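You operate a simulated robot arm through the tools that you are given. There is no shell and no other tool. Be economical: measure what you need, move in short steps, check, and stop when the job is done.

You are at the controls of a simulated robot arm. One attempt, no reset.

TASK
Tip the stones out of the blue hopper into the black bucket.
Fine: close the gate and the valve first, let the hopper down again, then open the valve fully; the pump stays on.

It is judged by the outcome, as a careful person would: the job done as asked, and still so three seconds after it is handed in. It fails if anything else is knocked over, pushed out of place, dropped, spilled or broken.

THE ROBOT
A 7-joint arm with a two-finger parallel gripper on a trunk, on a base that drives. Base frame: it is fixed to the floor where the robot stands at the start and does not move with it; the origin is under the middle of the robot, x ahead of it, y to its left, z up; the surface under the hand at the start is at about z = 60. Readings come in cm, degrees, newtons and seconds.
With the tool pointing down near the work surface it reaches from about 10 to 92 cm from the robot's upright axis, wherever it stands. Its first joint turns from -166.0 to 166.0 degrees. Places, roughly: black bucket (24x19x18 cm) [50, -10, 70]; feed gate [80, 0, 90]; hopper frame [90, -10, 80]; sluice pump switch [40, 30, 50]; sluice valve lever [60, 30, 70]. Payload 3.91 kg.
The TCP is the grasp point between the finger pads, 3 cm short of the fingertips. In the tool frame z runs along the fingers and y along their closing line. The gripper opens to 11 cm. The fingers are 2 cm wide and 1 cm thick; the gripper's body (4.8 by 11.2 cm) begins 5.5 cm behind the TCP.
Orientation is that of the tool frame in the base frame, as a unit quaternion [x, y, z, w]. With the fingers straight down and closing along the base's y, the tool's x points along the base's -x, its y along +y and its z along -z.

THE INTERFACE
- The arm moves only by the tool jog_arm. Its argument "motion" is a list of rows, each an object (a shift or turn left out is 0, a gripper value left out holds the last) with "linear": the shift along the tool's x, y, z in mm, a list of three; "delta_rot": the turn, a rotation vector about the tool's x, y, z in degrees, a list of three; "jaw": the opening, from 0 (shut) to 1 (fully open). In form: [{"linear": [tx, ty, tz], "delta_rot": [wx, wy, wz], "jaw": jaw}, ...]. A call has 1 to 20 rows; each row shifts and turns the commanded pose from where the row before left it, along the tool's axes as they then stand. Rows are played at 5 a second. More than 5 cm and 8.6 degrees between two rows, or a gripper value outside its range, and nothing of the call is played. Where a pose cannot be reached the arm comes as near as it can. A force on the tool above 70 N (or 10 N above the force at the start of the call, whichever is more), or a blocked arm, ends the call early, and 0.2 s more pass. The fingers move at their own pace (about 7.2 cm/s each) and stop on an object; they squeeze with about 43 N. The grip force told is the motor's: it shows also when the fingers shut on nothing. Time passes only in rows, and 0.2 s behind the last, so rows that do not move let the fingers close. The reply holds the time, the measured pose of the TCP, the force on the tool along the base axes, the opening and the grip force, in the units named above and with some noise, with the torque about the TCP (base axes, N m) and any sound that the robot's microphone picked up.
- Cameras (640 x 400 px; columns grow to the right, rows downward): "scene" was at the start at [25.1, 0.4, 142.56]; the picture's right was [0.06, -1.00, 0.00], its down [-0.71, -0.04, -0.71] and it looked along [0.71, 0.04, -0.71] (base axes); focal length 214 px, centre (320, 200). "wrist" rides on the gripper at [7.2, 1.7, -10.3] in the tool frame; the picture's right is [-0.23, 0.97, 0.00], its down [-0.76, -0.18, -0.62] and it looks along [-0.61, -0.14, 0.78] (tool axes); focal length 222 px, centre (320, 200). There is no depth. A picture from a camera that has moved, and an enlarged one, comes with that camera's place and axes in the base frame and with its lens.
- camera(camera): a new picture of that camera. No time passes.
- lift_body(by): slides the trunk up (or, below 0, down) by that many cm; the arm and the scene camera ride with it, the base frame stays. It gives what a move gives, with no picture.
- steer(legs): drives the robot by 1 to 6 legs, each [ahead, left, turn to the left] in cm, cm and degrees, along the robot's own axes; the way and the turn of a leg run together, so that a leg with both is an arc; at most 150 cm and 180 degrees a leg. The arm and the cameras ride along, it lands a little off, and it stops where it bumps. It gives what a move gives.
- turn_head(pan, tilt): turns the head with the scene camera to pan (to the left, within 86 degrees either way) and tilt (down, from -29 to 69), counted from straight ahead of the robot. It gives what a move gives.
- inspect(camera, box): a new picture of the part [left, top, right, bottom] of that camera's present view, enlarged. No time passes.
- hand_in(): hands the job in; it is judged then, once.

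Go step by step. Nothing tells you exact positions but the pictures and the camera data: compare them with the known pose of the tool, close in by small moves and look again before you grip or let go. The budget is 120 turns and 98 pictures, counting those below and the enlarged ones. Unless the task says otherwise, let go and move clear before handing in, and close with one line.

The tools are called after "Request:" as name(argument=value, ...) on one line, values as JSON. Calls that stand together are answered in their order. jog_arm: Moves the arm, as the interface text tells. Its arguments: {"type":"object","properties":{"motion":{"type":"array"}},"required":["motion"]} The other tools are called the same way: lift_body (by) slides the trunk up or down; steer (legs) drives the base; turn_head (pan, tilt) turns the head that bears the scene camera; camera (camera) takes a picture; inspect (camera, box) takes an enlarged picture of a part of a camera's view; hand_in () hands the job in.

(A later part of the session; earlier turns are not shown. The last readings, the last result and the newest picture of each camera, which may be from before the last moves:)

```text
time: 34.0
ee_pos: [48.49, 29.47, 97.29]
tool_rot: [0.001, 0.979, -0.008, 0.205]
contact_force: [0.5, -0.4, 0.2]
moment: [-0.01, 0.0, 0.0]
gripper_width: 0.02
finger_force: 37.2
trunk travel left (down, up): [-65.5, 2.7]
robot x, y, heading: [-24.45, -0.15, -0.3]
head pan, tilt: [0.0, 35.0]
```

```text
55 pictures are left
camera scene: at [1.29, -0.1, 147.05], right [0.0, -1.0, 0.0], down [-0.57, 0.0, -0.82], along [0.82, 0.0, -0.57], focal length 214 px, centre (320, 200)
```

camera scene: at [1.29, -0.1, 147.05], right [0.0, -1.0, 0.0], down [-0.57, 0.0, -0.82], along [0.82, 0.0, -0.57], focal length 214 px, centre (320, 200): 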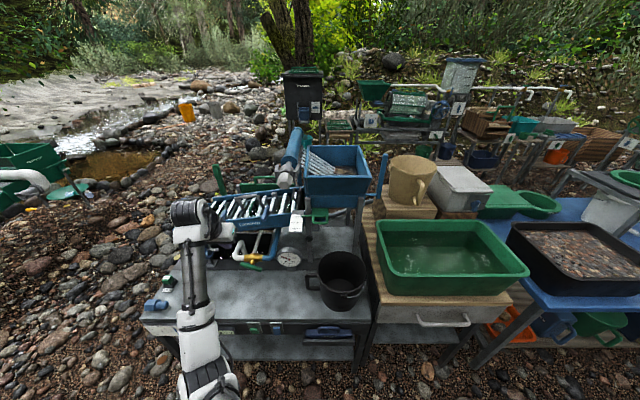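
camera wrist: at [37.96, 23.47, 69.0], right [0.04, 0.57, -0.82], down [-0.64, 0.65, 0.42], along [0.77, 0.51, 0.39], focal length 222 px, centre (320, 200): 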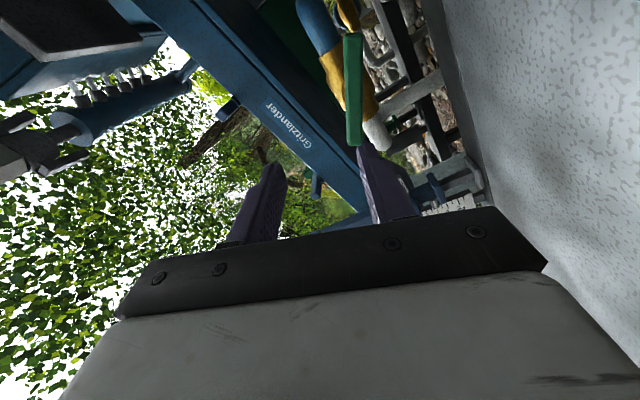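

Tool is pitched 24° forward. Move it to just above the lever's right end.

Request:
jog_arm(motion=[{"linear": [-2.5, -7, 45.8]}, {"linear": [-2.5, -7, 45.8]}, {"linear": [-2.5, -7, 45.8]}, {"linear": [-2.5, -7, 45.8]}, {}])

Request:
camera(camera="wrist")

Request:
camera(camera="scene")

```text
time: 35.2
ee_pos: [57.03, 26.43, 80.73]
tool_rot: [0.002, 0.979, -0.007, 0.206]
contact_force: [0.5, 0.4, 0.3]
moment: [0.03, -0.01, 0.03]
gripper_width: 0.0
finger_force: 37.9
trunk travel left (down, up): [-65.5, 2.7]
robot x, y, heading: [-24.42, -0.33, -0.2]
head pan, tilt: [0.0, 35.0]
```

```text
54 pictures are left
camera wrist: at [46.22, 28.4, 87.21], right [0.21, 0.97, 0.08], down [0.44, -0.17, 0.88], along [0.87, -0.15, -0.47], focal length 222 px, centre (320, 200)
```

wrist: 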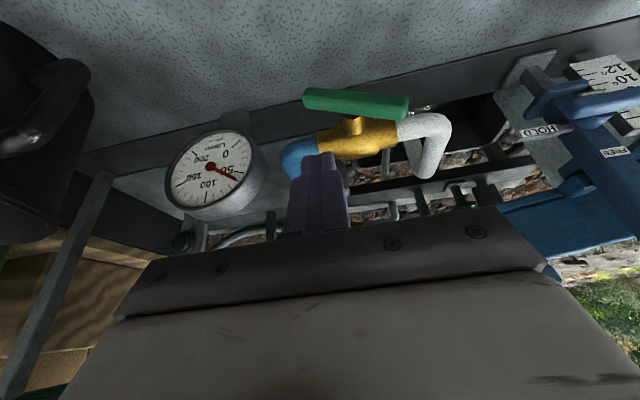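

```text
53 pictures are left
camera scene: at [1.29, -0.12, 147.05], right [0.0, -1.0, 0.0], down [-0.57, 0.0, -0.82], along [0.82, 0.0, -0.57], focal length 214 px, centre (320, 200)
```

scene: 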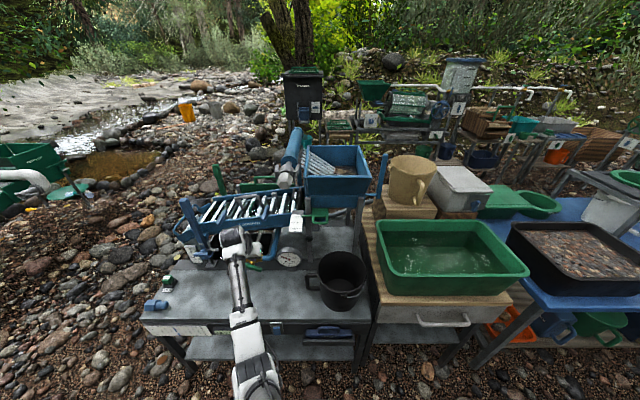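

The wrist camera confirms lever ends at (60.2, 25.5, 68.4) and (60.2, 33.9, 72.4); gauge about 55 L/min. Now press the right end down.

Request:
jog_arm(motion=[{"linear": [5, -4, 34]}, {"linear": [4.5, -4, 33]}, {"linear": [2, 0, 4.6]}, {"linear": [2, 0, 4.6]}, {"linear": [2, 0, 4.6]}, {}])

Request:
camera(camera="wrist")

```text
time: 36.6
ee_pos: [58.52, 25.52, 72.89]
tool_rot: [0.001, 0.978, -0.008, 0.206]
contact_force: [0.1, -0.3, 0.0]
moment: [-0.05, -0.01, 0.0]
gripper_width: 0.0
finger_force: 37.6
trunk travel left (down, up): [-65.5, 2.7]
robot x, y, heading: [-24.62, 0.03, -0.0]
head pan, tilt: [0.0, 35.0]
```

```text
52 pictures are left
camera wrist: at [47.92, 27.44, 79.41], right [0.21, 0.97, 0.08], down [0.44, -0.17, 0.88], along [0.87, -0.15, -0.47], focal length 222 px, centre (320, 200)
```

wrist: 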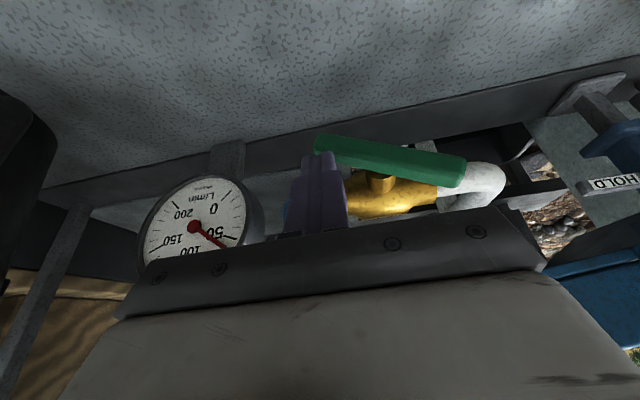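

Request:
inspect(camera="wrist", box=[130, 160, 270, 260])

Request:
jog_arm(motion=[{"linear": [2, 0, 4.6]}, {"linear": [2, 0, 4.6]}, {"linear": [2, 0, 4.6]}, {}])

Request:
inspect(camera="wrist", box=[130, 100, 530, 350])

```text
4.00 times, centred on (200, 210) of wrist
camera zoom: at [47.92, 27.44, 79.41], right [0.21, 0.97, 0.08], down [0.44, -0.17, 0.88], along [0.87, -0.15, -0.47], focal length 888 px, centre (800, 160)
```

zoom: 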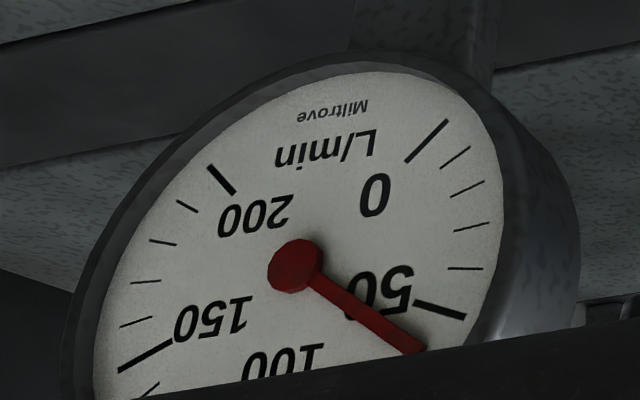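

```text
time: 37.6
ee_pos: [58.67, 25.46, 71.49]
tool_rot: [0.002, 0.978, -0.008, 0.206]
contact_force: [0.3, -0.5, 1.1]
moment: [-0.01, -0.02, -0.03]
gripper_width: 0.02
finger_force: 37.3
trunk travel left (down, up): [-65.5, 2.7]
robot x, y, heading: [-24.56, -0.14, -0.2]
head pan, tilt: [0.0, 35.0]
```

```text
1.60 times, centred on (330, 225) of wrist
camera zoom: at [47.99, 27.44, 77.91], right [0.21, 0.97, 0.08], down [0.44, -0.17, 0.88], along [0.87, -0.15, -0.47], focal length 355 px, centre (304, 160)
```

zoom: 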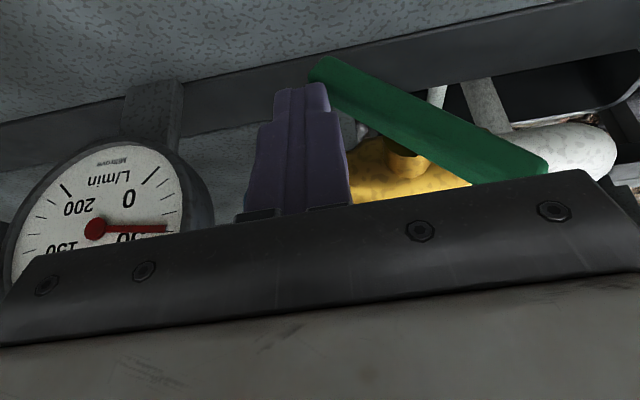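

Flow is falling (≈45) with the lever at about 40°: this is the closing direction. Continue down then sweep left.

Request:
jog_arm(motion=[{"linear": [2, 0, 4.6]}, {"linear": [2, 0, 4.6]}, {"linear": [2, 0, 4.6]}, {"linear": [2, 0, 4.6]}, {"linear": [2, 3, 4.6]}, {"linear": [0, 4, 0]}, {"linear": [0, 4, 0]}, {}])

Request:
inspect(camera="wrist", box=[130, 100, 530, 350])

```text
time: 39.4
ee_pos: [58.7, 26.62, 69.09]
tool_rot: [0.002, 0.979, -0.008, 0.206]
contact_force: [0.0, -0.8, -0.2]
moment: [0.01, 0.02, 0.0]
gripper_width: 0.0
finger_force: 37.5
trunk travel left (down, up): [-65.5, 2.7]
robot x, y, heading: [-24.68, -0.0, 0.1]
head pan, tilt: [0.0, 35.0]
```

```text
1.60 times, centred on (330, 225) of wrist
camera zoom: at [48.0, 28.53, 75.41], right [0.21, 0.97, 0.08], down [0.44, -0.17, 0.88], along [0.87, -0.15, -0.47], focal length 355 px, centre (304, 160)
```

zoom: 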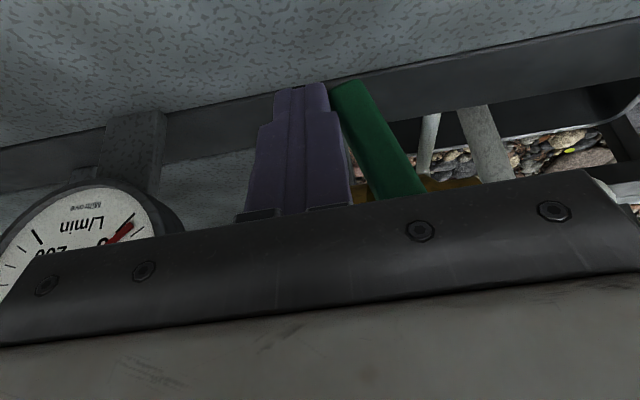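

Request:
jog_arm(motion=[{"linear": [0, 4, 0]}, {"linear": [0, 4, 0]}, {"linear": [0, 4, 0]}, {"linear": [0, 3, 0]}, {}])

Request:
inspect(camera="wrist", box=[130, 100, 530, 350])

```text
time: 40.6
ee_pos: [58.71, 27.43, 68.94]
tool_rot: [0.005, 0.979, -0.009, 0.204]
contact_force: [-17.3, -43.1, 0.9]
moment: [0.46, -0.2, -0.1]
gripper_width: 0.0
finger_force: 37.6
trunk travel left (down, up): [-65.5, 2.7]
robot x, y, heading: [-24.41, -0.33, -0.2]
head pan, tilt: [0.0, 35.0]
```

```text
1.60 times, centred on (330, 225) of wrist
camera zoom: at [48.03, 29.43, 75.38], right [0.22, 0.97, 0.07], down [0.45, -0.17, 0.88], along [0.87, -0.16, -0.47], focal length 355 px, centre (304, 160)
```

zoom: 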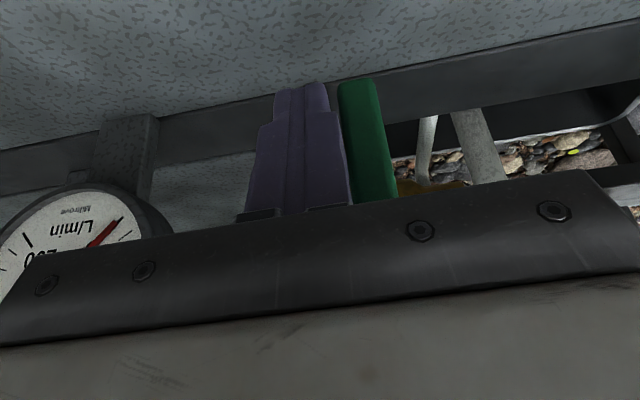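

The lever hit its closed stop (vertical). I'll back off, rise and look.

Request:
jog_arm(motion=[{"linear": [0, -15, 0]}, {"linear": [-16, -10, -37]}, {"linear": [-18, 0, -42]}, {"linear": [-18, 0, -42]}, {"linear": [-18, 0, -42]}, {"linear": [-18, 0, -42]}, {"linear": [-18, 0, -42]}, {"linear": [0, 0, -45]}, {}])

Request:
camera(camera="scene")

Request:
inspect(camera="scene", box=[220, 220, 320, 282])

```text
time: 42.6
ee_pos: [56.68, 26.1, 100.06]
tool_rot: [0.001, 0.978, -0.007, 0.206]
contact_force: [0.0, 0.3, 0.3]
moment: [0.04, 0.02, -0.03]
gripper_width: 0.0
finger_force: 38.2
trunk travel left (down, up): [-65.5, 2.7]
robot x, y, heading: [-24.54, -0.17, -0.1]
head pan, tilt: [0.0, 35.0]
```

```text
47 pictures are left
camera scene: at [1.38, -0.19, 147.03], right [0.0, -1.0, 0.0], down [-0.57, 0.0, -0.82], along [0.82, 0.0, -0.57], focal length 214 px, centre (320, 200)
```

scene: 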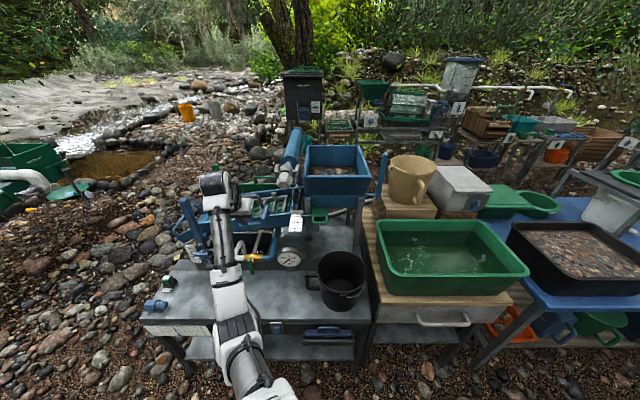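

```text
6.40 times, centred on (270, 251) of scene
camera zoom: at [1.38, -0.19, 147.03], right [0.0, -1.0, 0.0], down [-0.57, 0.0, -0.82], along [0.82, 0.0, -0.57], focal length 1373 px, centre (640, -126)
```

zoom: 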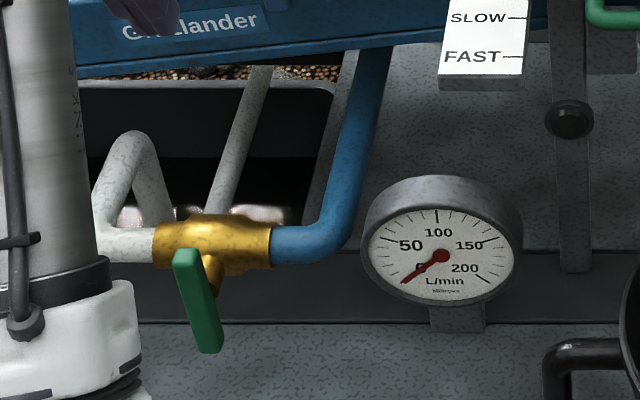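

Valve closed, gauge 0; the "bars" in the hopper were water jets and have stopped. Zoom into the hopper and bucket.

Request:
inspect(camera="scene", box=[280, 130, 420, 217])

Request:
inspect(camera="scene", box=[290, 180, 400, 320])

```text
4.57 times, centred on (350, 174) of scene
camera zoom: at [1.38, -0.19, 147.03], right [0.0, -1.0, 0.0], down [-0.57, 0.0, -0.82], along [0.82, 0.0, -0.57], focal length 980 px, centre (183, 321)
```

zoom: 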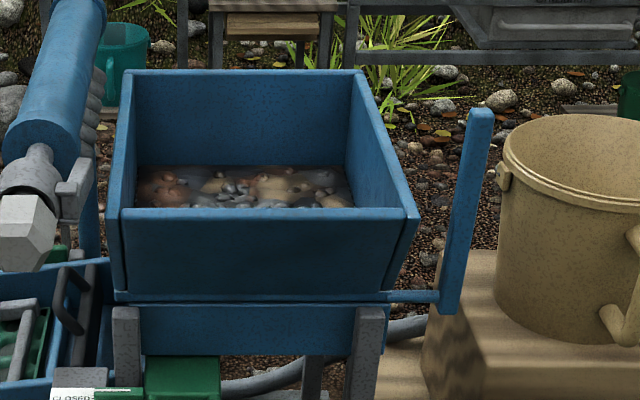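

```text
2.86 times, centred on (345, 250) of scene
camera zoom: at [1.38, -0.19, 147.03], right [0.0, -1.0, 0.0], down [-0.57, 0.0, -0.82], along [0.82, 0.0, -0.57], focal length 613 px, centre (249, 57)
```

zoom: 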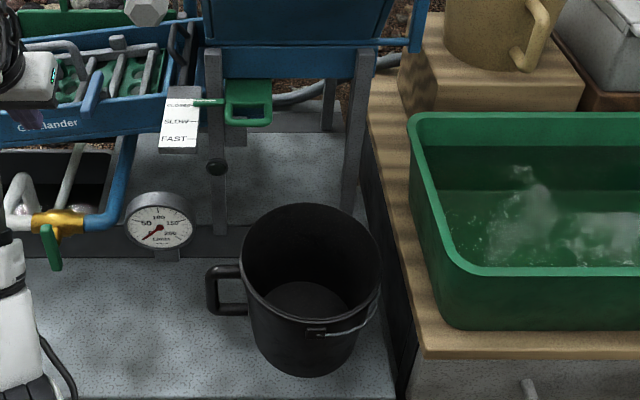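

The bucket centre is about (54, −8.4) but the hopper centreline is y≈−6.5 with expected landing x≈56, so I'll shift the bucket slightly first. Bring the tool vertical, yawed, in front of the bucket, and then drive forward 12 cm.

Request:
jog_arm(motion=[{"delta_rot": [0, 8, 0]}, {"delta_rot": [0, 8, 0]}, {"delta_rot": [0, 8, 0]}, {"linear": [26.5, -35.1, 6]}, {"linear": [26.5, -35.1, 6]}, {"linear": [26.5, -35.1, 6]}, {"linear": [26.5, -35.1, 6]}, {"linear": [26.5, -35.1, 6]}, {"linear": [26.5, -35.1, 6]}, {"linear": [26.5, -35.1, 6]}, {"linear": [26.5, -35.1, 6], "jaw": 0.4}, {"delta_rot": [0, 0, -7.5]}, {"delta_rot": [0, 0, -7.5]}, {"delta_rot": [0, 0, -7.5]}, {"delta_rot": [0, 0, -7.5]}, {"delta_rot": [0, 0, -7.5]}, {"delta_rot": [0, 0, -7.5]}, {}])

Request:
steer(legs=[[12, 0, 0]])

Request:
camera(camera="scene")

Request:
camera(camera="wrist")

```text
time: 46.4
ee_pos: [35.34, -1.77, 95.67]
tool_rot: [-0.381, 0.924, -0.005, -0.004]
contact_force: [-0.7, 0.3, -1.4]
moment: [0.0, 0.02, -0.01]
gripper_width: 4.38
finger_force: 0.0
trunk travel left (down, up): [-65.5, 2.7]
robot x, y, heading: [-24.62, -0.2, 0.2]
head pan, tilt: [0.0, 35.0]
```

```text
time: 47.7
ee_pos: [47.19, -2.08, 95.75]
tool_rot: [-0.379, 0.925, -0.005, -0.005]
contact_force: [0.8, -0.7, 0.4]
moment: [0.01, 0.01, -0.05]
gripper_width: 4.39
finger_force: 0.1
trunk travel left (down, up): [-65.5, 2.7]
robot x, y, heading: [-12.58, -0.2, -0.2]
head pan, tilt: [0.0, 35.0]
```

```text
43 pictures are left
camera scene: at [13.34, -0.21, 147.02], right [0.0, -1.0, 0.0], down [-0.57, 0.0, -0.82], along [0.82, 0.0, -0.57], focal length 214 px, centre (320, 200)
```

scene: 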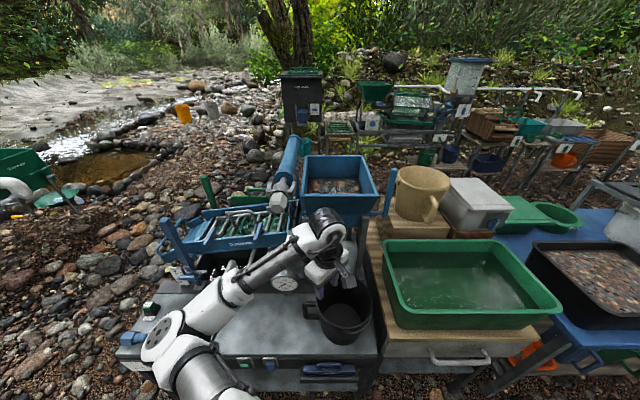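

```text
42 pictures are left
camera wrist: at [40.93, -5.73, 105.97], right [-0.52, 0.85, -0.01], down [0.67, 0.42, 0.61], along [0.53, 0.31, -0.79], focal length 222 px, centre (320, 200)
```

wrist: 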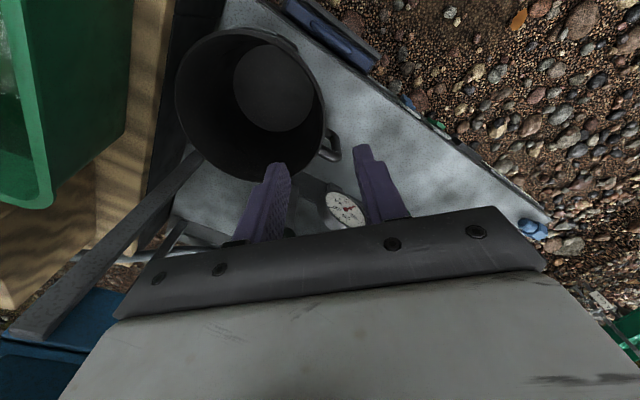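

Bucket centre refined to (53.4, −8.2); the hand is over its rim at the front-left. Descend and check.

Request:
jog_arm(motion=[{"linear": [0, 0, 45]}, {"linear": [0, 0, 45]}, {"linear": [0, 0, 40]}, {}])

Request:
camera(camera="wrist")

```text
time: 48.7
ee_pos: [47.06, -2.07, 82.92]
tool_rot: [-0.379, 0.925, -0.005, -0.004]
contact_force: [-0.6, -0.7, -0.1]
moment: [-0.01, -0.04, 0.01]
gripper_width: 4.39
finger_force: 0.0
trunk travel left (down, up): [-65.5, 2.7]
robot x, y, heading: [-12.7, -0.46, 0.0]
head pan, tilt: [0.0, 35.0]
```

```text
41 pictures are left
camera wrist: at [40.78, -5.76, 93.24], right [-0.52, 0.85, -0.01], down [0.67, 0.42, 0.61], along [0.53, 0.31, -0.79], focal length 222 px, centre (320, 200)
```

wrist: 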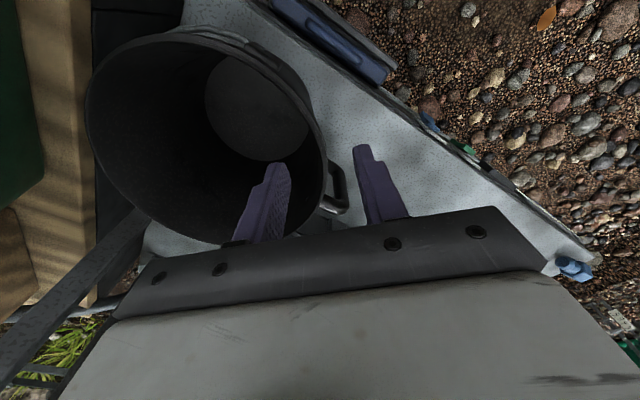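

Request:
jog_arm(motion=[{"linear": [0, 0, 30]}, {"linear": [0, 0, 22]}, {"jaw": 0}, {}, {}, {}])

Request:
camera(camera="wrist")

```text
time: 50.1
ee_pos: [47.02, -2.49, 77.61]
tool_rot: [-0.378, 0.926, -0.007, -0.004]
contact_force: [-0.7, -2.0, 4.7]
moment: [-1.0, -0.55, -0.35]
gripper_width: 0.4
finger_force: 42.8
trunk travel left (down, up): [-65.5, 2.7]
robot x, y, heading: [-12.54, -0.08, -0.1]
head pan, tilt: [0.0, 35.0]
```

```text
40 pictures are left
camera wrist: at [40.71, -6.12, 88.0], right [-0.52, 0.85, -0.01], down [0.67, 0.42, 0.61], along [0.53, 0.31, -0.79], focal length 222 px, centre (320, 200)
```

wrist: 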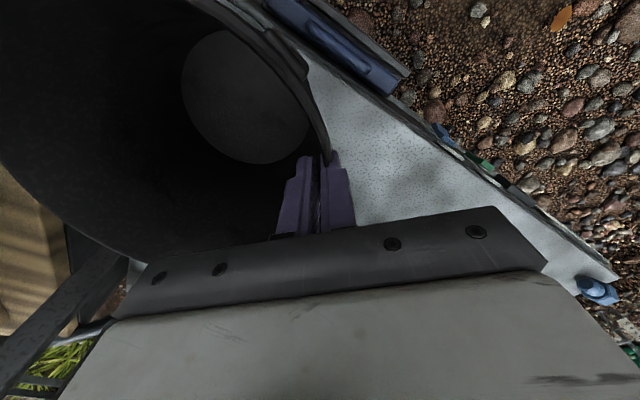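

Rim is gripped. Slide the bucket +2.5 cm x, +1.8 cm y with a slight lift, then release.

Request:
jog_arm(motion=[{"linear": [0, 0, -3]}, {"linear": [-8, -1, 0]}, {"linear": [-8, -1, 0]}, {"linear": [-8, -2, 0]}, {"linear": [-6.5, -1, 0]}, {}, {"linear": [0, 0, 3]}, {"jaw": 0.35}, {}, {}])

Request:
jog_arm(motion=[{"linear": [0, 0, -40]}, {"linear": [0, 0, -40]}, {"linear": [0, 0, -45]}, {"linear": [0, 0, -45]}, {"linear": [0, 0, -45]}, {"linear": [0, 0, -45]}, {}])

Request:
camera(camera="wrist")

Request:
camera(camera="scene")

```text
time: 52.3
ee_pos: [49.57, -0.51, 77.41]
tool_rot: [-0.379, 0.926, -0.005, -0.005]
contact_force: [0.1, 0.6, 0.2]
moment: [-0.03, 0.02, -0.01]
gripper_width: 3.86
finger_force: 0.0
trunk travel left (down, up): [-65.5, 2.7]
robot x, y, heading: [-12.16, -0.39, 0.0]
head pan, tilt: [0.0, 35.0]
```

```text
time: 53.9
ee_pos: [49.82, -0.17, 103.29]
tool_rot: [-0.379, 0.925, -0.005, -0.005]
contact_force: [1.0, 0.0, -0.2]
moment: [-0.01, -0.02, 0.0]
gripper_width: 3.85
finger_force: 0.0
trunk travel left (down, up): [-65.5, 2.7]
robot x, y, heading: [-12.44, 0.2, -0.0]
head pan, tilt: [0.0, 35.0]
```

```text
39 pictures are left
camera wrist: at [43.54, -3.83, 113.72], right [-0.52, 0.85, -0.01], down [0.67, 0.42, 0.61], along [0.53, 0.31, -0.79], focal length 222 px, centre (320, 200)
```

wrist: 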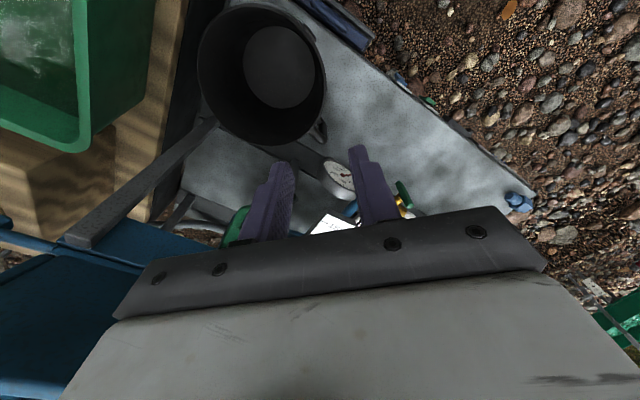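

```text
38 pictures are left
camera scene: at [13.23, -0.21, 147.04], right [0.0, -1.0, 0.0], down [-0.57, 0.0, -0.82], along [0.82, 0.0, -0.57], focal length 214 px, centre (320, 200)
```

scene: 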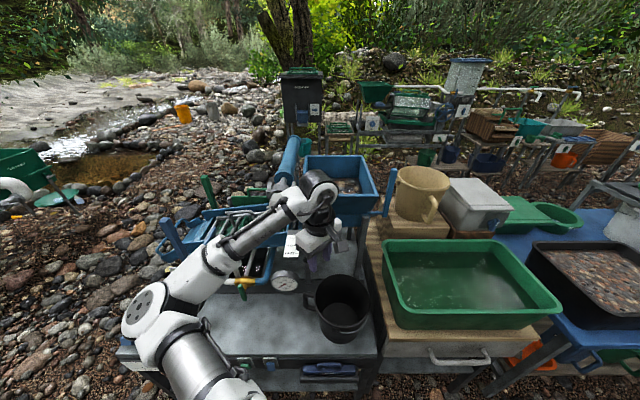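

Bucket is now near (56, −7). Next, raise the hand and go over to the hopper lever at (73.2, −23, 97–117).

Request:
jog_arm(motion=[{"linear": [0, 0, -46]}, {"linear": [0, 0, -46]}, {"linear": [0, 0, -46]}, {"linear": [0, 0, -46]}, {"linear": [0, 0, -46]}, {"delta_rot": [0, 0, 7.45]}, {"delta_rot": [0, 0, 7.45]}, {"delta_rot": [0, 0, 7.45]}, {"delta_rot": [0, 0, 7.45]}, {"delta_rot": [0, 0, 7.45]}, {"delta_rot": [0, 0, 7.45], "jaw": 0.46}, {"linear": [0, -46, 0]}, {"linear": [0, -46, 0]}, {"linear": [0, -46, 0]}, {"linear": [0, -46, 0]}, {"linear": [0, -46, 0], "delta_rot": [0, -5, 0]}, {"delta_rot": [0, -5, 0]}, {"delta_rot": [0, -5, 0]}, {"delta_rot": [0, -5, 0]}, {}])

Request:
camera(camera="wrist")

Request:
camera(camera="scene")

```text
time: 58.1
ee_pos: [49.8, -22.89, 126.74]
tool_rot: [0.0, 0.985, -0.007, 0.172]
contact_force: [-0.2, -0.6, 0.3]
moment: [0.0, 0.03, 0.02]
gripper_width: 5.06
finger_force: 0.0
trunk travel left (down, up): [-65.5, 2.7]
robot x, y, heading: [-12.53, 0.12, -0.0]
head pan, tilt: [0.0, 35.0]
```

```text
37 pictures are left
camera wrist: at [39.49, -20.94, 133.95], right [0.22, 0.97, 0.06], down [0.5, -0.17, 0.85], along [0.84, -0.15, -0.53], focal length 222 px, centre (320, 200)
```

wrist: 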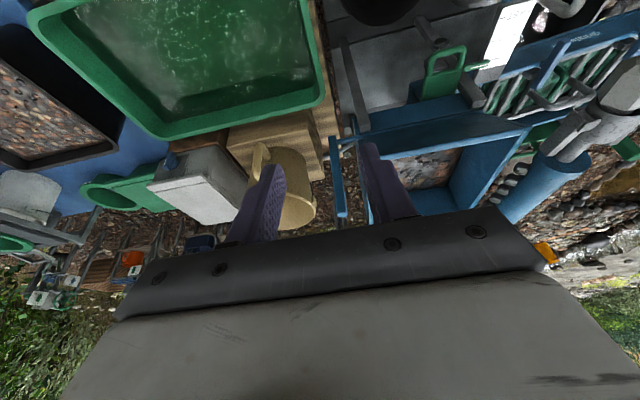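

```text
36 pictures are left
camera scene: at [13.22, -0.22, 147.04], right [0.0, -1.0, 0.0], down [-0.57, 0.0, -0.82], along [0.82, 0.0, -0.57], focal length 214 px, centre (320, 200)
```

scene: 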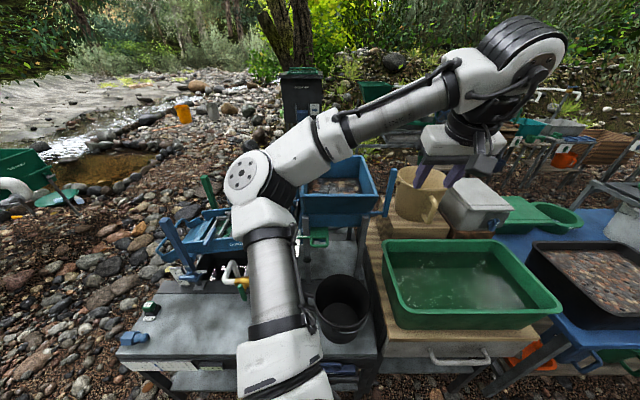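

Lever confirmed at y≈−23.5. The forearm currently crosses the hopper's tipping sweep, so I'll shift the base right ~38 cm so the arm comes in from the right side.

Request:
steer(legs=[[0, -38, 0]])

Request:
turn_head(pan=20, tilt=35)

Request:
jog_arm(motion=[{"linear": [0, 45, 0]}, {"linear": [0, 45, 0]}, {"linear": [0, 45, 0]}, {"linear": [0, 45, 0]}, {"linear": [0, 45, 0]}, {"linear": [0, 45, 0]}, {"linear": [0, 45, 0]}, {"linear": [0, 45, 0]}, {}])

Request:
camera(camera="scene")

```text
time: 61.6
ee_pos: [49.53, -61.44, 126.73]
tool_rot: [0.002, 0.985, -0.007, 0.171]
contact_force: [-0.1, -0.6, -0.5]
moment: [-0.04, 0.01, -0.01]
gripper_width: 5.05
finger_force: 0.0
trunk travel left (down, up): [-65.5, 2.7]
robot x, y, heading: [-12.93, -38.52, -0.0]
head pan, tilt: [0.0, 35.0]
```

```text
time: 62.5
ee_pos: [49.63, -61.5, 126.78]
tool_rot: [0.003, 0.985, -0.007, 0.172]
contact_force: [-0.5, -0.3, -0.1]
moment: [0.02, 0.04, 0.0]
gripper_width: 5.05
finger_force: 0.1
trunk travel left (down, up): [-65.5, 2.7]
robot x, y, heading: [-12.88, -38.58, -0.3]
head pan, tilt: [20.0, 35.0]
```

```text
time: 64.5
ee_pos: [49.52, -25.53, 126.59]
tool_rot: [0.002, 0.985, -0.007, 0.172]
contact_force: [0.2, 0.4, 0.5]
moment: [0.0, -0.01, 0.01]
gripper_width: 5.05
finger_force: 0.0
trunk travel left (down, up): [-65.5, 2.7]
robot x, y, heading: [-12.74, -38.42, -0.4]
head pan, tilt: [20.0, 35.0]
```

```text
35 pictures are left
camera scene: at [12.57, -35.83, 147.04], right [0.34, -0.94, 0.0], down [-0.54, -0.19, -0.82], along [0.77, 0.28, -0.57], focal length 214 px, centre (320, 200)
```

scene: 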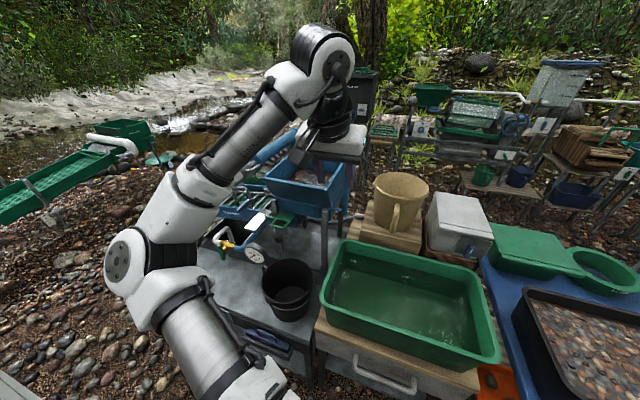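

The elbow still bulges left. I'll reposition the robot further right and turn it left ~30°, so the whole forearm stays to the right of the hopper.

Request:
steer(legs=[[0, -32, 0], [0, 0, 30], [17, 0, 0]])

Request:
turn_head(pan=10, tilt=35)

Request:
camera(camera="scene")

```text
time: 70.1
ee_pos: [49.16, -19.88, 126.47]
tool_rot: [-0.254, 0.952, 0.038, 0.168]
contact_force: [0.1, 1.0, 0.5]
moment: [-0.04, 0.0, 0.0]
gripper_width: 5.07
finger_force: 0.1
trunk travel left (down, up): [-65.5, 2.7]
robot x, y, heading: [1.58, -62.39, 29.9]
head pan, tilt: [20.0, 35.0]
```

```text
time: 70.8
ee_pos: [48.95, -19.89, 126.59]
tool_rot: [-0.254, 0.952, 0.038, 0.168]
contact_force: [0.6, 0.2, -0.6]
moment: [0.03, -0.03, 0.0]
gripper_width: 5.04
finger_force: 0.1
trunk travel left (down, up): [-65.5, 2.7]
robot x, y, heading: [1.78, -61.99, 29.8]
head pan, tilt: [10.0, 35.0]
```

```text
34 pictures are left
camera scene: at [23.14, -48.36, 147.05], right [0.64, -0.77, 0.0], down [-0.44, -0.37, -0.82], along [0.63, 0.52, -0.57], focal length 214 px, centre (320, 200)
```

scene: 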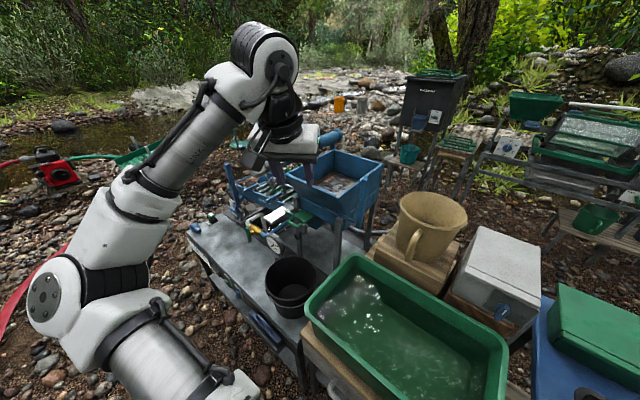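

Request:
jog_arm(motion=[{"delta_rot": [2.55, 0, 7.05]}, {"delta_rot": [2.55, 0, 7.05]}, {"delta_rot": [2.55, 0, 7.05]}, {"delta_rot": [2.55, 0, 7.05]}, {"linear": [-45, -7, 17]}, {"linear": [-45, -7, 17]}, {"linear": [-45, -7, 17]}, {"linear": [-45, -7, 17]}, {"linear": [-35, -7, 12]}, {}])

Request:
camera(camera="wrist")

Request:
camera(camera="scene")

```text
time: 73.0
ee_pos: [72.07, -23.4, 126.23]
tool_rot: [0.001, 0.984, -0.007, 0.175]
contact_force: [0.3, -0.4, -0.3]
moment: [0.03, 0.02, 0.02]
gripper_width: 5.06
finger_force: 0.1
trunk travel left (down, up): [-65.5, 2.7]
robot x, y, heading: [1.38, -62.59, 29.9]
head pan, tilt: [10.0, 35.0]
```

```text
33 pictures are left
camera wrist: at [61.63, -21.47, 133.26], right [0.22, 0.97, 0.07], down [0.5, -0.17, 0.85], along [0.84, -0.15, -0.52], focal length 222 px, centre (320, 200)
```

wrist: 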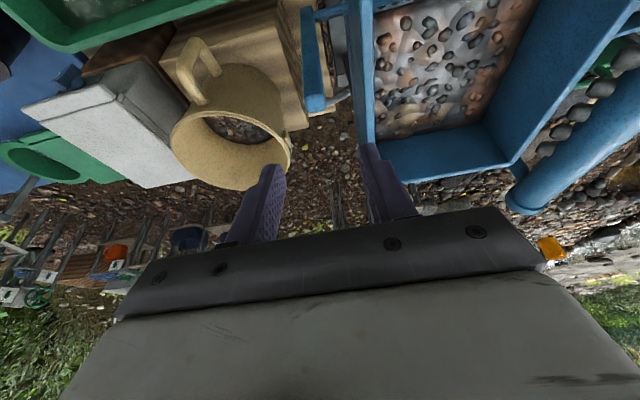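

```text
32 pictures are left
camera scene: at [23.11, -48.34, 147.05], right [0.64, -0.77, 0.0], down [-0.44, -0.37, -0.82], along [0.63, 0.52, -0.57], focal length 214 px, centre (320, 200)
```

scene: 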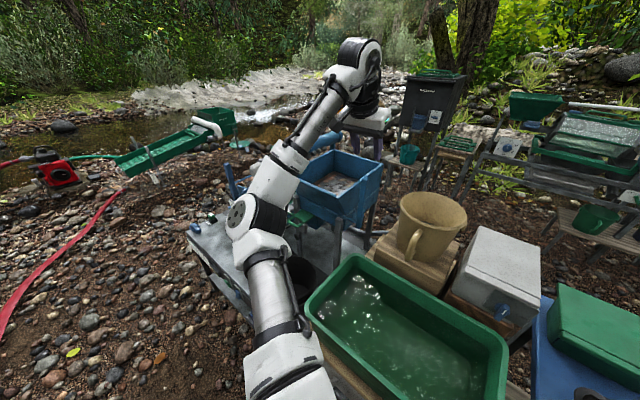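

Lever top is at (72.6, −23.2, 117). Descend so the fingers straddle it, then check.

Request:
jog_arm(motion=[{"linear": [9, 0.5, 31]}, {"linear": [9, 0.5, 31]}, {"linear": [9, 0.5, 31]}, {"linear": [9, 0.5, 30]}, {}])

Request:
camera(camera="wrist")

Request:
inspect(camera="scene", box=[270, 60, 470, 185])

```text
time: 74.2
ee_pos: [72.7, -23.24, 113.72]
tool_rot: [0.001, 0.984, -0.007, 0.176]
contact_force: [0.0, 0.5, 0.1]
moment: [-0.01, 0.01, 0.02]
gripper_width: 5.07
finger_force: 0.1
trunk travel left (down, up): [-65.5, 2.7]
robot x, y, heading: [1.83, -62.32, 29.6]
head pan, tilt: [10.0, 35.0]
```

```text
31 pictures are left
camera wrist: at [62.36, -21.39, 120.78], right [0.22, 0.97, 0.07], down [0.5, -0.17, 0.85], along [0.84, -0.15, -0.52], focal length 222 px, centre (320, 200)
```

wrist: 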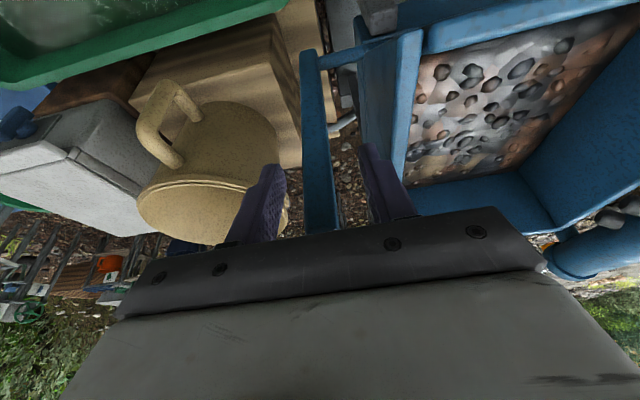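

```text
3.20 times, centred on (370, 122) of scene
camera zoom: at [23.13, -48.37, 147.05], right [0.64, -0.77, 0.0], down [-0.44, -0.37, -0.82], along [0.63, 0.52, -0.57], focal length 686 px, centre (160, 448)
```

zoom: 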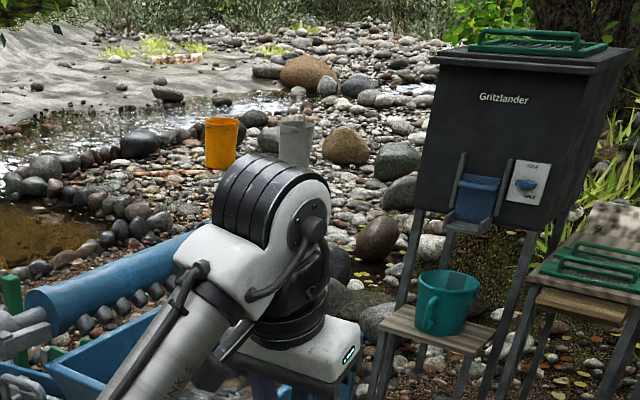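

Lever is between the fingers. Close and start tipping gently by 15°.

Request:
jog_arm(motion=[{"jaw": 0}, {}, {}, {}, {"linear": [11.9, 0, -3.75], "delta_rot": [0, -2, 0]}, {"linear": [12.08, 0, -3.12], "delta_rot": [0, -2, 0]}, {"linear": [12.23, 0, -2.49], "delta_rot": [0, -2, 0]}, {}])

Request:
camera(camera="wrist")

Request:
camera(camera="scene")

```text
time: 76.0
ee_pos: [69.43, -23.39, 113.22]
tool_rot: [0.001, 0.974, -0.006, 0.227]
contact_force: [20.8, 1.1, 5.5]
moment: [2.42, -1.45, 0.63]
gripper_width: 1.82
finger_force: 44.8
trunk travel left (down, up): [-65.5, 2.7]
robot x, y, heading: [1.75, -62.29, 29.7]
head pan, tilt: [10.0, 35.0]
```

```text
29 pictures are left
camera wrist: at [58.3, -21.6, 119.13], right [0.21, 0.97, 0.09], down [0.41, -0.17, 0.9], along [0.89, -0.15, -0.43], focal length 222 px, centre (320, 200)
```

wrist: 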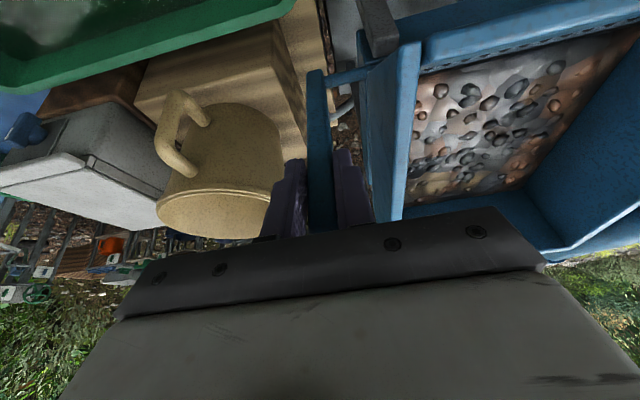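

```text
28 pictures are left
camera scene: at [23.31, -48.4, 147.03], right [0.64, -0.77, 0.0], down [-0.44, -0.37, -0.82], along [0.63, 0.52, -0.57], focal length 214 px, centre (320, 200)
```

scene: 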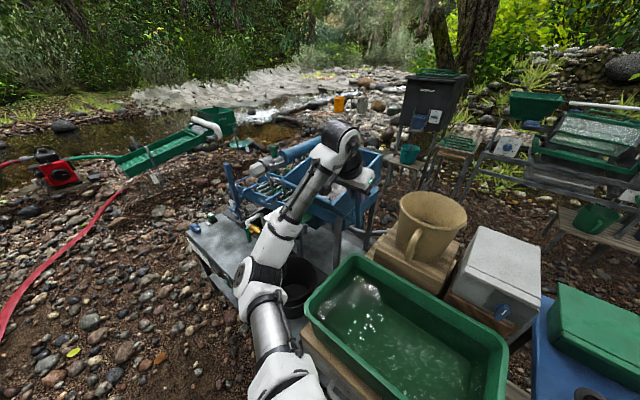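

It's tilting smoothly (~20 N). Continue to 45°.

Request:
jog_arm(motion=[{"linear": [12.34, 0, -1.84], "delta_rot": [0, -2, 0]}, {"linear": [12.42, 0, -1.2], "delta_rot": [0, -2, 0]}, {"linear": [12.47, 0, -0.54], "delta_rot": [0, -2, 0]}, {"linear": [12.48, 0, 0.11], "delta_rot": [0, -2, 0]}, {"linear": [12.46, 0, 0.76], "delta_rot": [0, -2, 0]}, {"linear": [12.4, 0, 1.41], "delta_rot": [0, -2, 0]}, {}])

Request:
camera(camera="scene")

Request:
camera(camera="wrist")

```text
time: 77.6
ee_pos: [62.77, -23.35, 109.48]
tool_rot: [0.0, 0.944, -0.007, 0.329]
contact_force: [12.7, 1.4, 9.6]
moment: [1.97, -1.55, 1.35]
gripper_width: 1.83
finger_force: 44.8
trunk travel left (down, up): [-65.5, 2.7]
robot x, y, heading: [2.0, -62.67, 29.4]
head pan, tilt: [10.0, 35.0]
```

```text
27 pictures are left
camera scene: at [23.17, -48.41, 147.05], right [0.64, -0.77, 0.0], down [-0.44, -0.37, -0.82], along [0.63, 0.52, -0.57], focal length 214 px, centre (320, 200)
```

scene: 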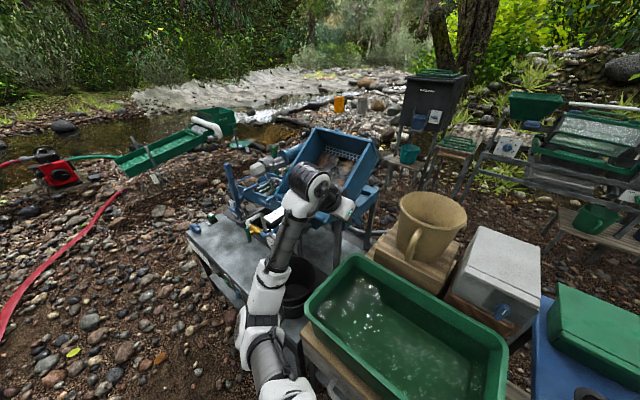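

```text
26 pictures are left
camera wrist: at [50.77, -21.63, 113.07], right [0.18, 0.97, 0.13], down [0.21, -0.17, 0.96], along [0.96, -0.15, -0.24], focal length 222 px, centre (320, 200)
```

wrist: 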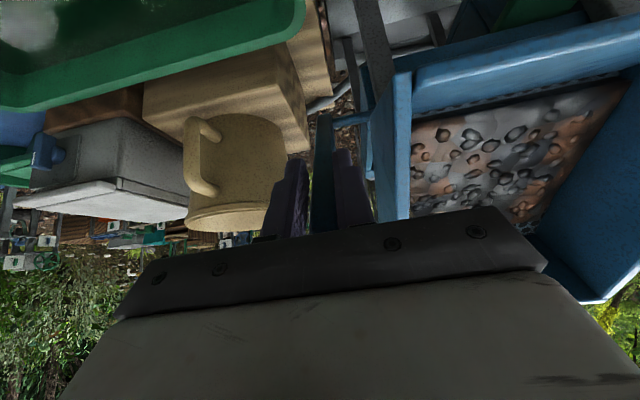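

Request:
jog_arm(motion=[{"linear": [12.32, 0, 1.97], "delta_rot": [0, -1, 0]}, {"linear": [12.15, 0, 2.83], "delta_rot": [0, -1, 0]}, {"linear": [11.93, 0, 3.67], "delta_rot": [0, -1, 0]}, {"linear": [11.64, 0, 4.49], "delta_rot": [0, -1, 0]}, {}])

Request:
camera(camera="scene")

```text
time: 78.8
ee_pos: [59.87, -23.68, 105.4]
tool_rot: [0.0, 0.933, -0.007, 0.36]
contact_force: [0.0, 0.5, 0.0]
moment: [-0.03, 0.01, 0.0]
gripper_width: 0.0
finger_force: 37.6
trunk travel left (down, up): [-65.5, 2.7]
robot x, y, heading: [1.65, -62.23, 30.0]
head pan, tilt: [10.0, 35.0]
```

```text
25 pictures are left
camera scene: at [23.15, -48.36, 147.04], right [0.64, -0.77, 0.0], down [-0.44, -0.37, -0.82], along [0.63, 0.52, -0.57], focal length 214 px, centre (320, 200)
```

scene: 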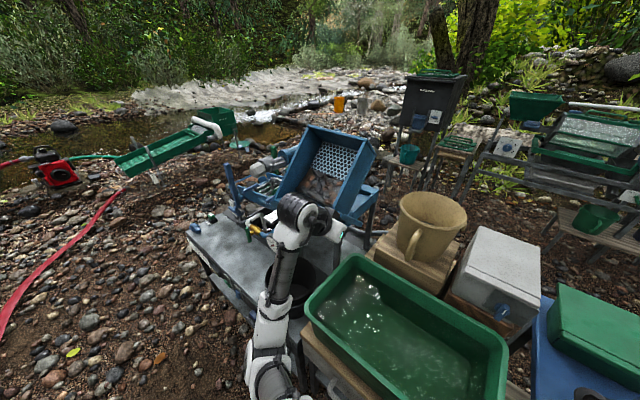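

The lever slipped out of the grip; the hopper seems to hold its tilt. Look at the lever with the wrist camera.

Request:
camera(camera="wrist")

Request:
inspect(camera="scene", box=[220, 110, 420, 330])

```text
24 pictures are left
camera wrist: at [47.66, -21.75, 108.06], right [0.17, 0.97, 0.14], down [0.15, -0.17, 0.98], along [0.97, -0.15, -0.17], focal length 222 px, centre (320, 200)
```

wrist: 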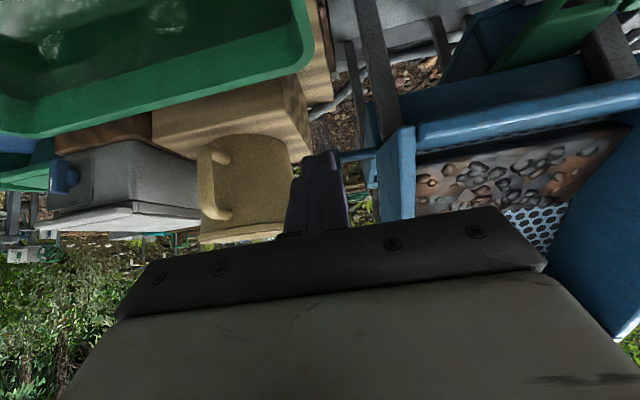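

```text
1.82 times, centred on (320, 220) of scene
camera zoom: at [23.15, -48.36, 147.04], right [0.64, -0.77, 0.0], down [-0.44, -0.37, -0.82], along [0.63, 0.52, -0.57], focal length 390 px, centre (320, 164)
```

zoom: 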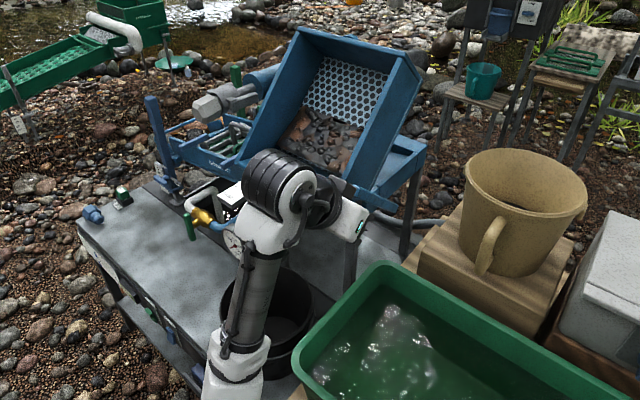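

The hopper holds at about 46°. I'll back off along the tool, open, and realign on the lever axis to regrip.

Request:
jog_arm(motion=[{"linear": [0, 0, -45]}, {"linear": [0, 0, -45], "jaw": 0.46}, {"linear": [0, 0, -10], "delta_rot": [0, -4, 0]}, {"linear": [-19, 4, -6]}, {"linear": [-19, 0, -6]}, {}])

Request:
camera(camera="wrist")

Request:
camera(camera="scene")

```text
time: 80.2
ee_pos: [55.14, -22.96, 116.4]
tool_rot: [0.0, 0.92, -0.007, 0.392]
contact_force: [-0.4, 0.3, 0.0]
moment: [0.0, -0.01, 0.02]
gripper_width: 5.06
finger_force: 0.1
trunk travel left (down, up): [-65.5, 2.7]
robot x, y, heading: [1.47, -62.05, 29.8]
head pan, tilt: [10.0, 35.0]
```

```text
22 pictures are left
camera wrist: at [42.7, -21.17, 118.23], right [0.16, 0.98, 0.15], down [0.08, -0.16, 0.98], along [0.98, -0.15, -0.1], focal length 222 px, centre (320, 200)
```

wrist: 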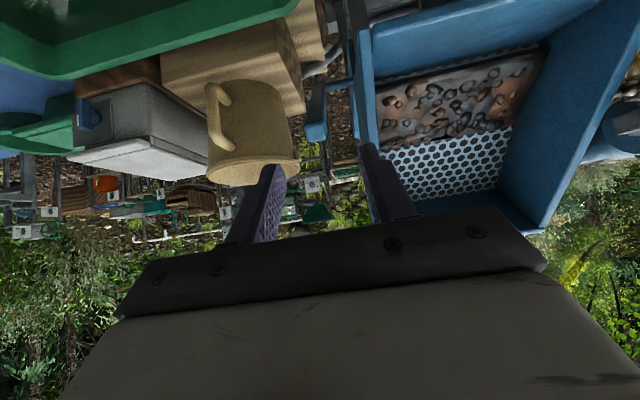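

```text
21 pictures are left
camera scene: at [23.15, -48.36, 147.04], right [0.64, -0.77, 0.0], down [-0.44, -0.37, -0.82], along [0.63, 0.52, -0.57], focal length 214 px, centre (320, 200)
```

scene: 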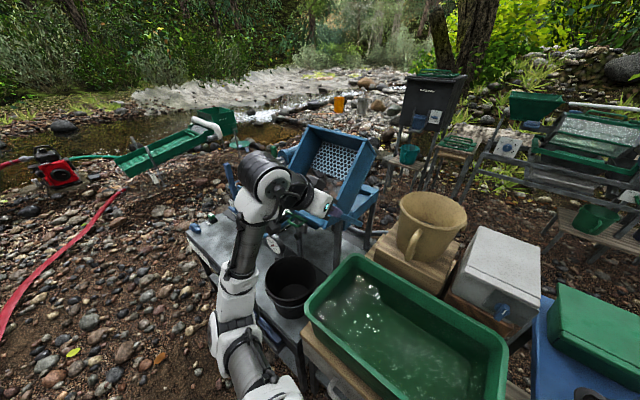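

Lever is centred between the jaws. Advance, grip deeper, and turn aligned by 10°.

Request:
jog_arm(motion=[{"linear": [0, -2, 40]}, {"linear": [0, 0, 40]}, {"linear": [0, 0, 28]}, {"jaw": 0}, {}, {}, {}, {"linear": [6, 0, 0.2], "delta_rot": [0, -2.5, 0]}, {"linear": [6, 0, 0.2], "delta_rot": [0, -2.5, 0]}, {}])

```text
time: 82.4
ee_pos: [62.15, -23.47, 107.92]
tool_rot: [0.0, 0.902, -0.007, 0.431]
contact_force: [-0.8, -16.1, -12.6]
moment: [1.94, 1.66, 1.78]
gripper_width: 1.85
finger_force: 45.0
trunk travel left (down, up): [-65.5, 2.7]
robot x, y, heading: [1.43, -62.49, 29.9]
head pan, tilt: [10.0, 35.0]
```

Request:
jog_arm(motion=[{"linear": [6, 0, 0.2], "delta_rot": [0, -2.5, 0]}, {"linear": [6, 0, 0.2], "delta_rot": [0, -2.5, 0]}, {"linear": [6, 0, 0.2], "delta_rot": [0, -2.5, 0]}, {"linear": [6, 0, 0.2], "delta_rot": [0, -2.5, 0]}, {}])

Request:
camera(camera="scene")

```text
time: 83.6
ee_pos: [60.85, -23.48, 105.77]
tool_rot: [0.001, 0.861, -0.007, 0.508]
contact_force: [6.8, -24.2, -12.9]
moment: [1.49, 1.2, 2.05]
gripper_width: 1.86
finger_force: 44.6
trunk travel left (down, up): [-65.5, 2.7]
robot x, y, heading: [1.95, -62.25, 30.1]
head pan, tilt: [10.0, 35.0]
```

```text
20 pictures are left
camera scene: at [23.34, -48.57, 147.03], right [0.64, -0.77, 0.0], down [-0.44, -0.37, -0.82], along [0.63, 0.52, -0.57], focal length 214 px, centre (320, 200)
```

scene: 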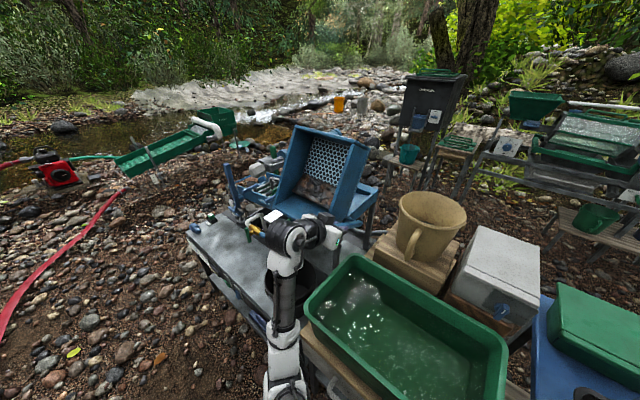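

Request:
jog_arm(motion=[{"linear": [5.89, -1, 0.13], "delta_rot": [0, -1, 0]}, {"linear": [5.88, -1, 0.28], "delta_rot": [0, -1, 0]}, {"linear": [5.87, 0, 0.44], "delta_rot": [0, -1, 0]}, {"linear": [5.86, 0, 0.59], "delta_rot": [0, -1, 0]}, {}])

```text
time: 84.8
ee_pos: [59.8, -23.44, 103.92]
tool_rot: [-0.001, 0.842, -0.006, 0.539]
contact_force: [19.0, -0.3, 6.6]
moment: [1.66, -1.42, 1.55]
gripper_width: 1.83
finger_force: 44.7
trunk travel left (down, up): [-65.5, 2.7]
robot x, y, heading: [1.36, -62.42, 29.8]
head pan, tilt: [10.0, 35.0]
```

Request:
jog_arm(motion=[{"linear": [5.86, 0, 1.6], "delta_rot": [0, -1, 0]}, {"linear": [5.84, 0, 1.5], "delta_rot": [0, -1, 0]}, {"linear": [5.81, 0, 1.2], "delta_rot": [0, -1, 0]}, {"linear": [5.79, 0, 1.2], "delta_rot": [0, -1, 0]}, {}])

Request:
camera(camera="scene")

```text
time: 86.0
ee_pos: [59.14, -23.44, 101.6]
tool_rot: [-0.003, 0.822, -0.005, 0.569]
contact_force: [-8.8, 3.8, 11.9]
moment: [1.34, -1.55, 1.48]
gripper_width: 1.8
finger_force: 45.2
trunk travel left (down, up): [-65.5, 2.7]
robot x, y, heading: [1.68, -62.14, 29.8]
head pan, tilt: [10.0, 35.0]
```

```text
19 pictures are left
camera scene: at [22.93, -48.39, 147.09], right [0.64, -0.77, 0.0], down [-0.44, -0.37, -0.82], along [0.63, 0.52, -0.57], focal length 214 px, centre (320, 200)
```

scene: 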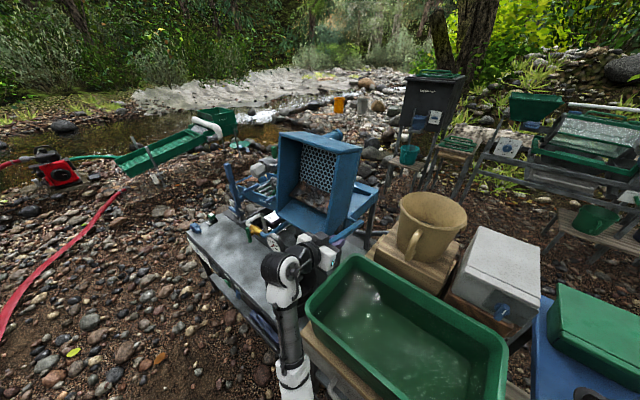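

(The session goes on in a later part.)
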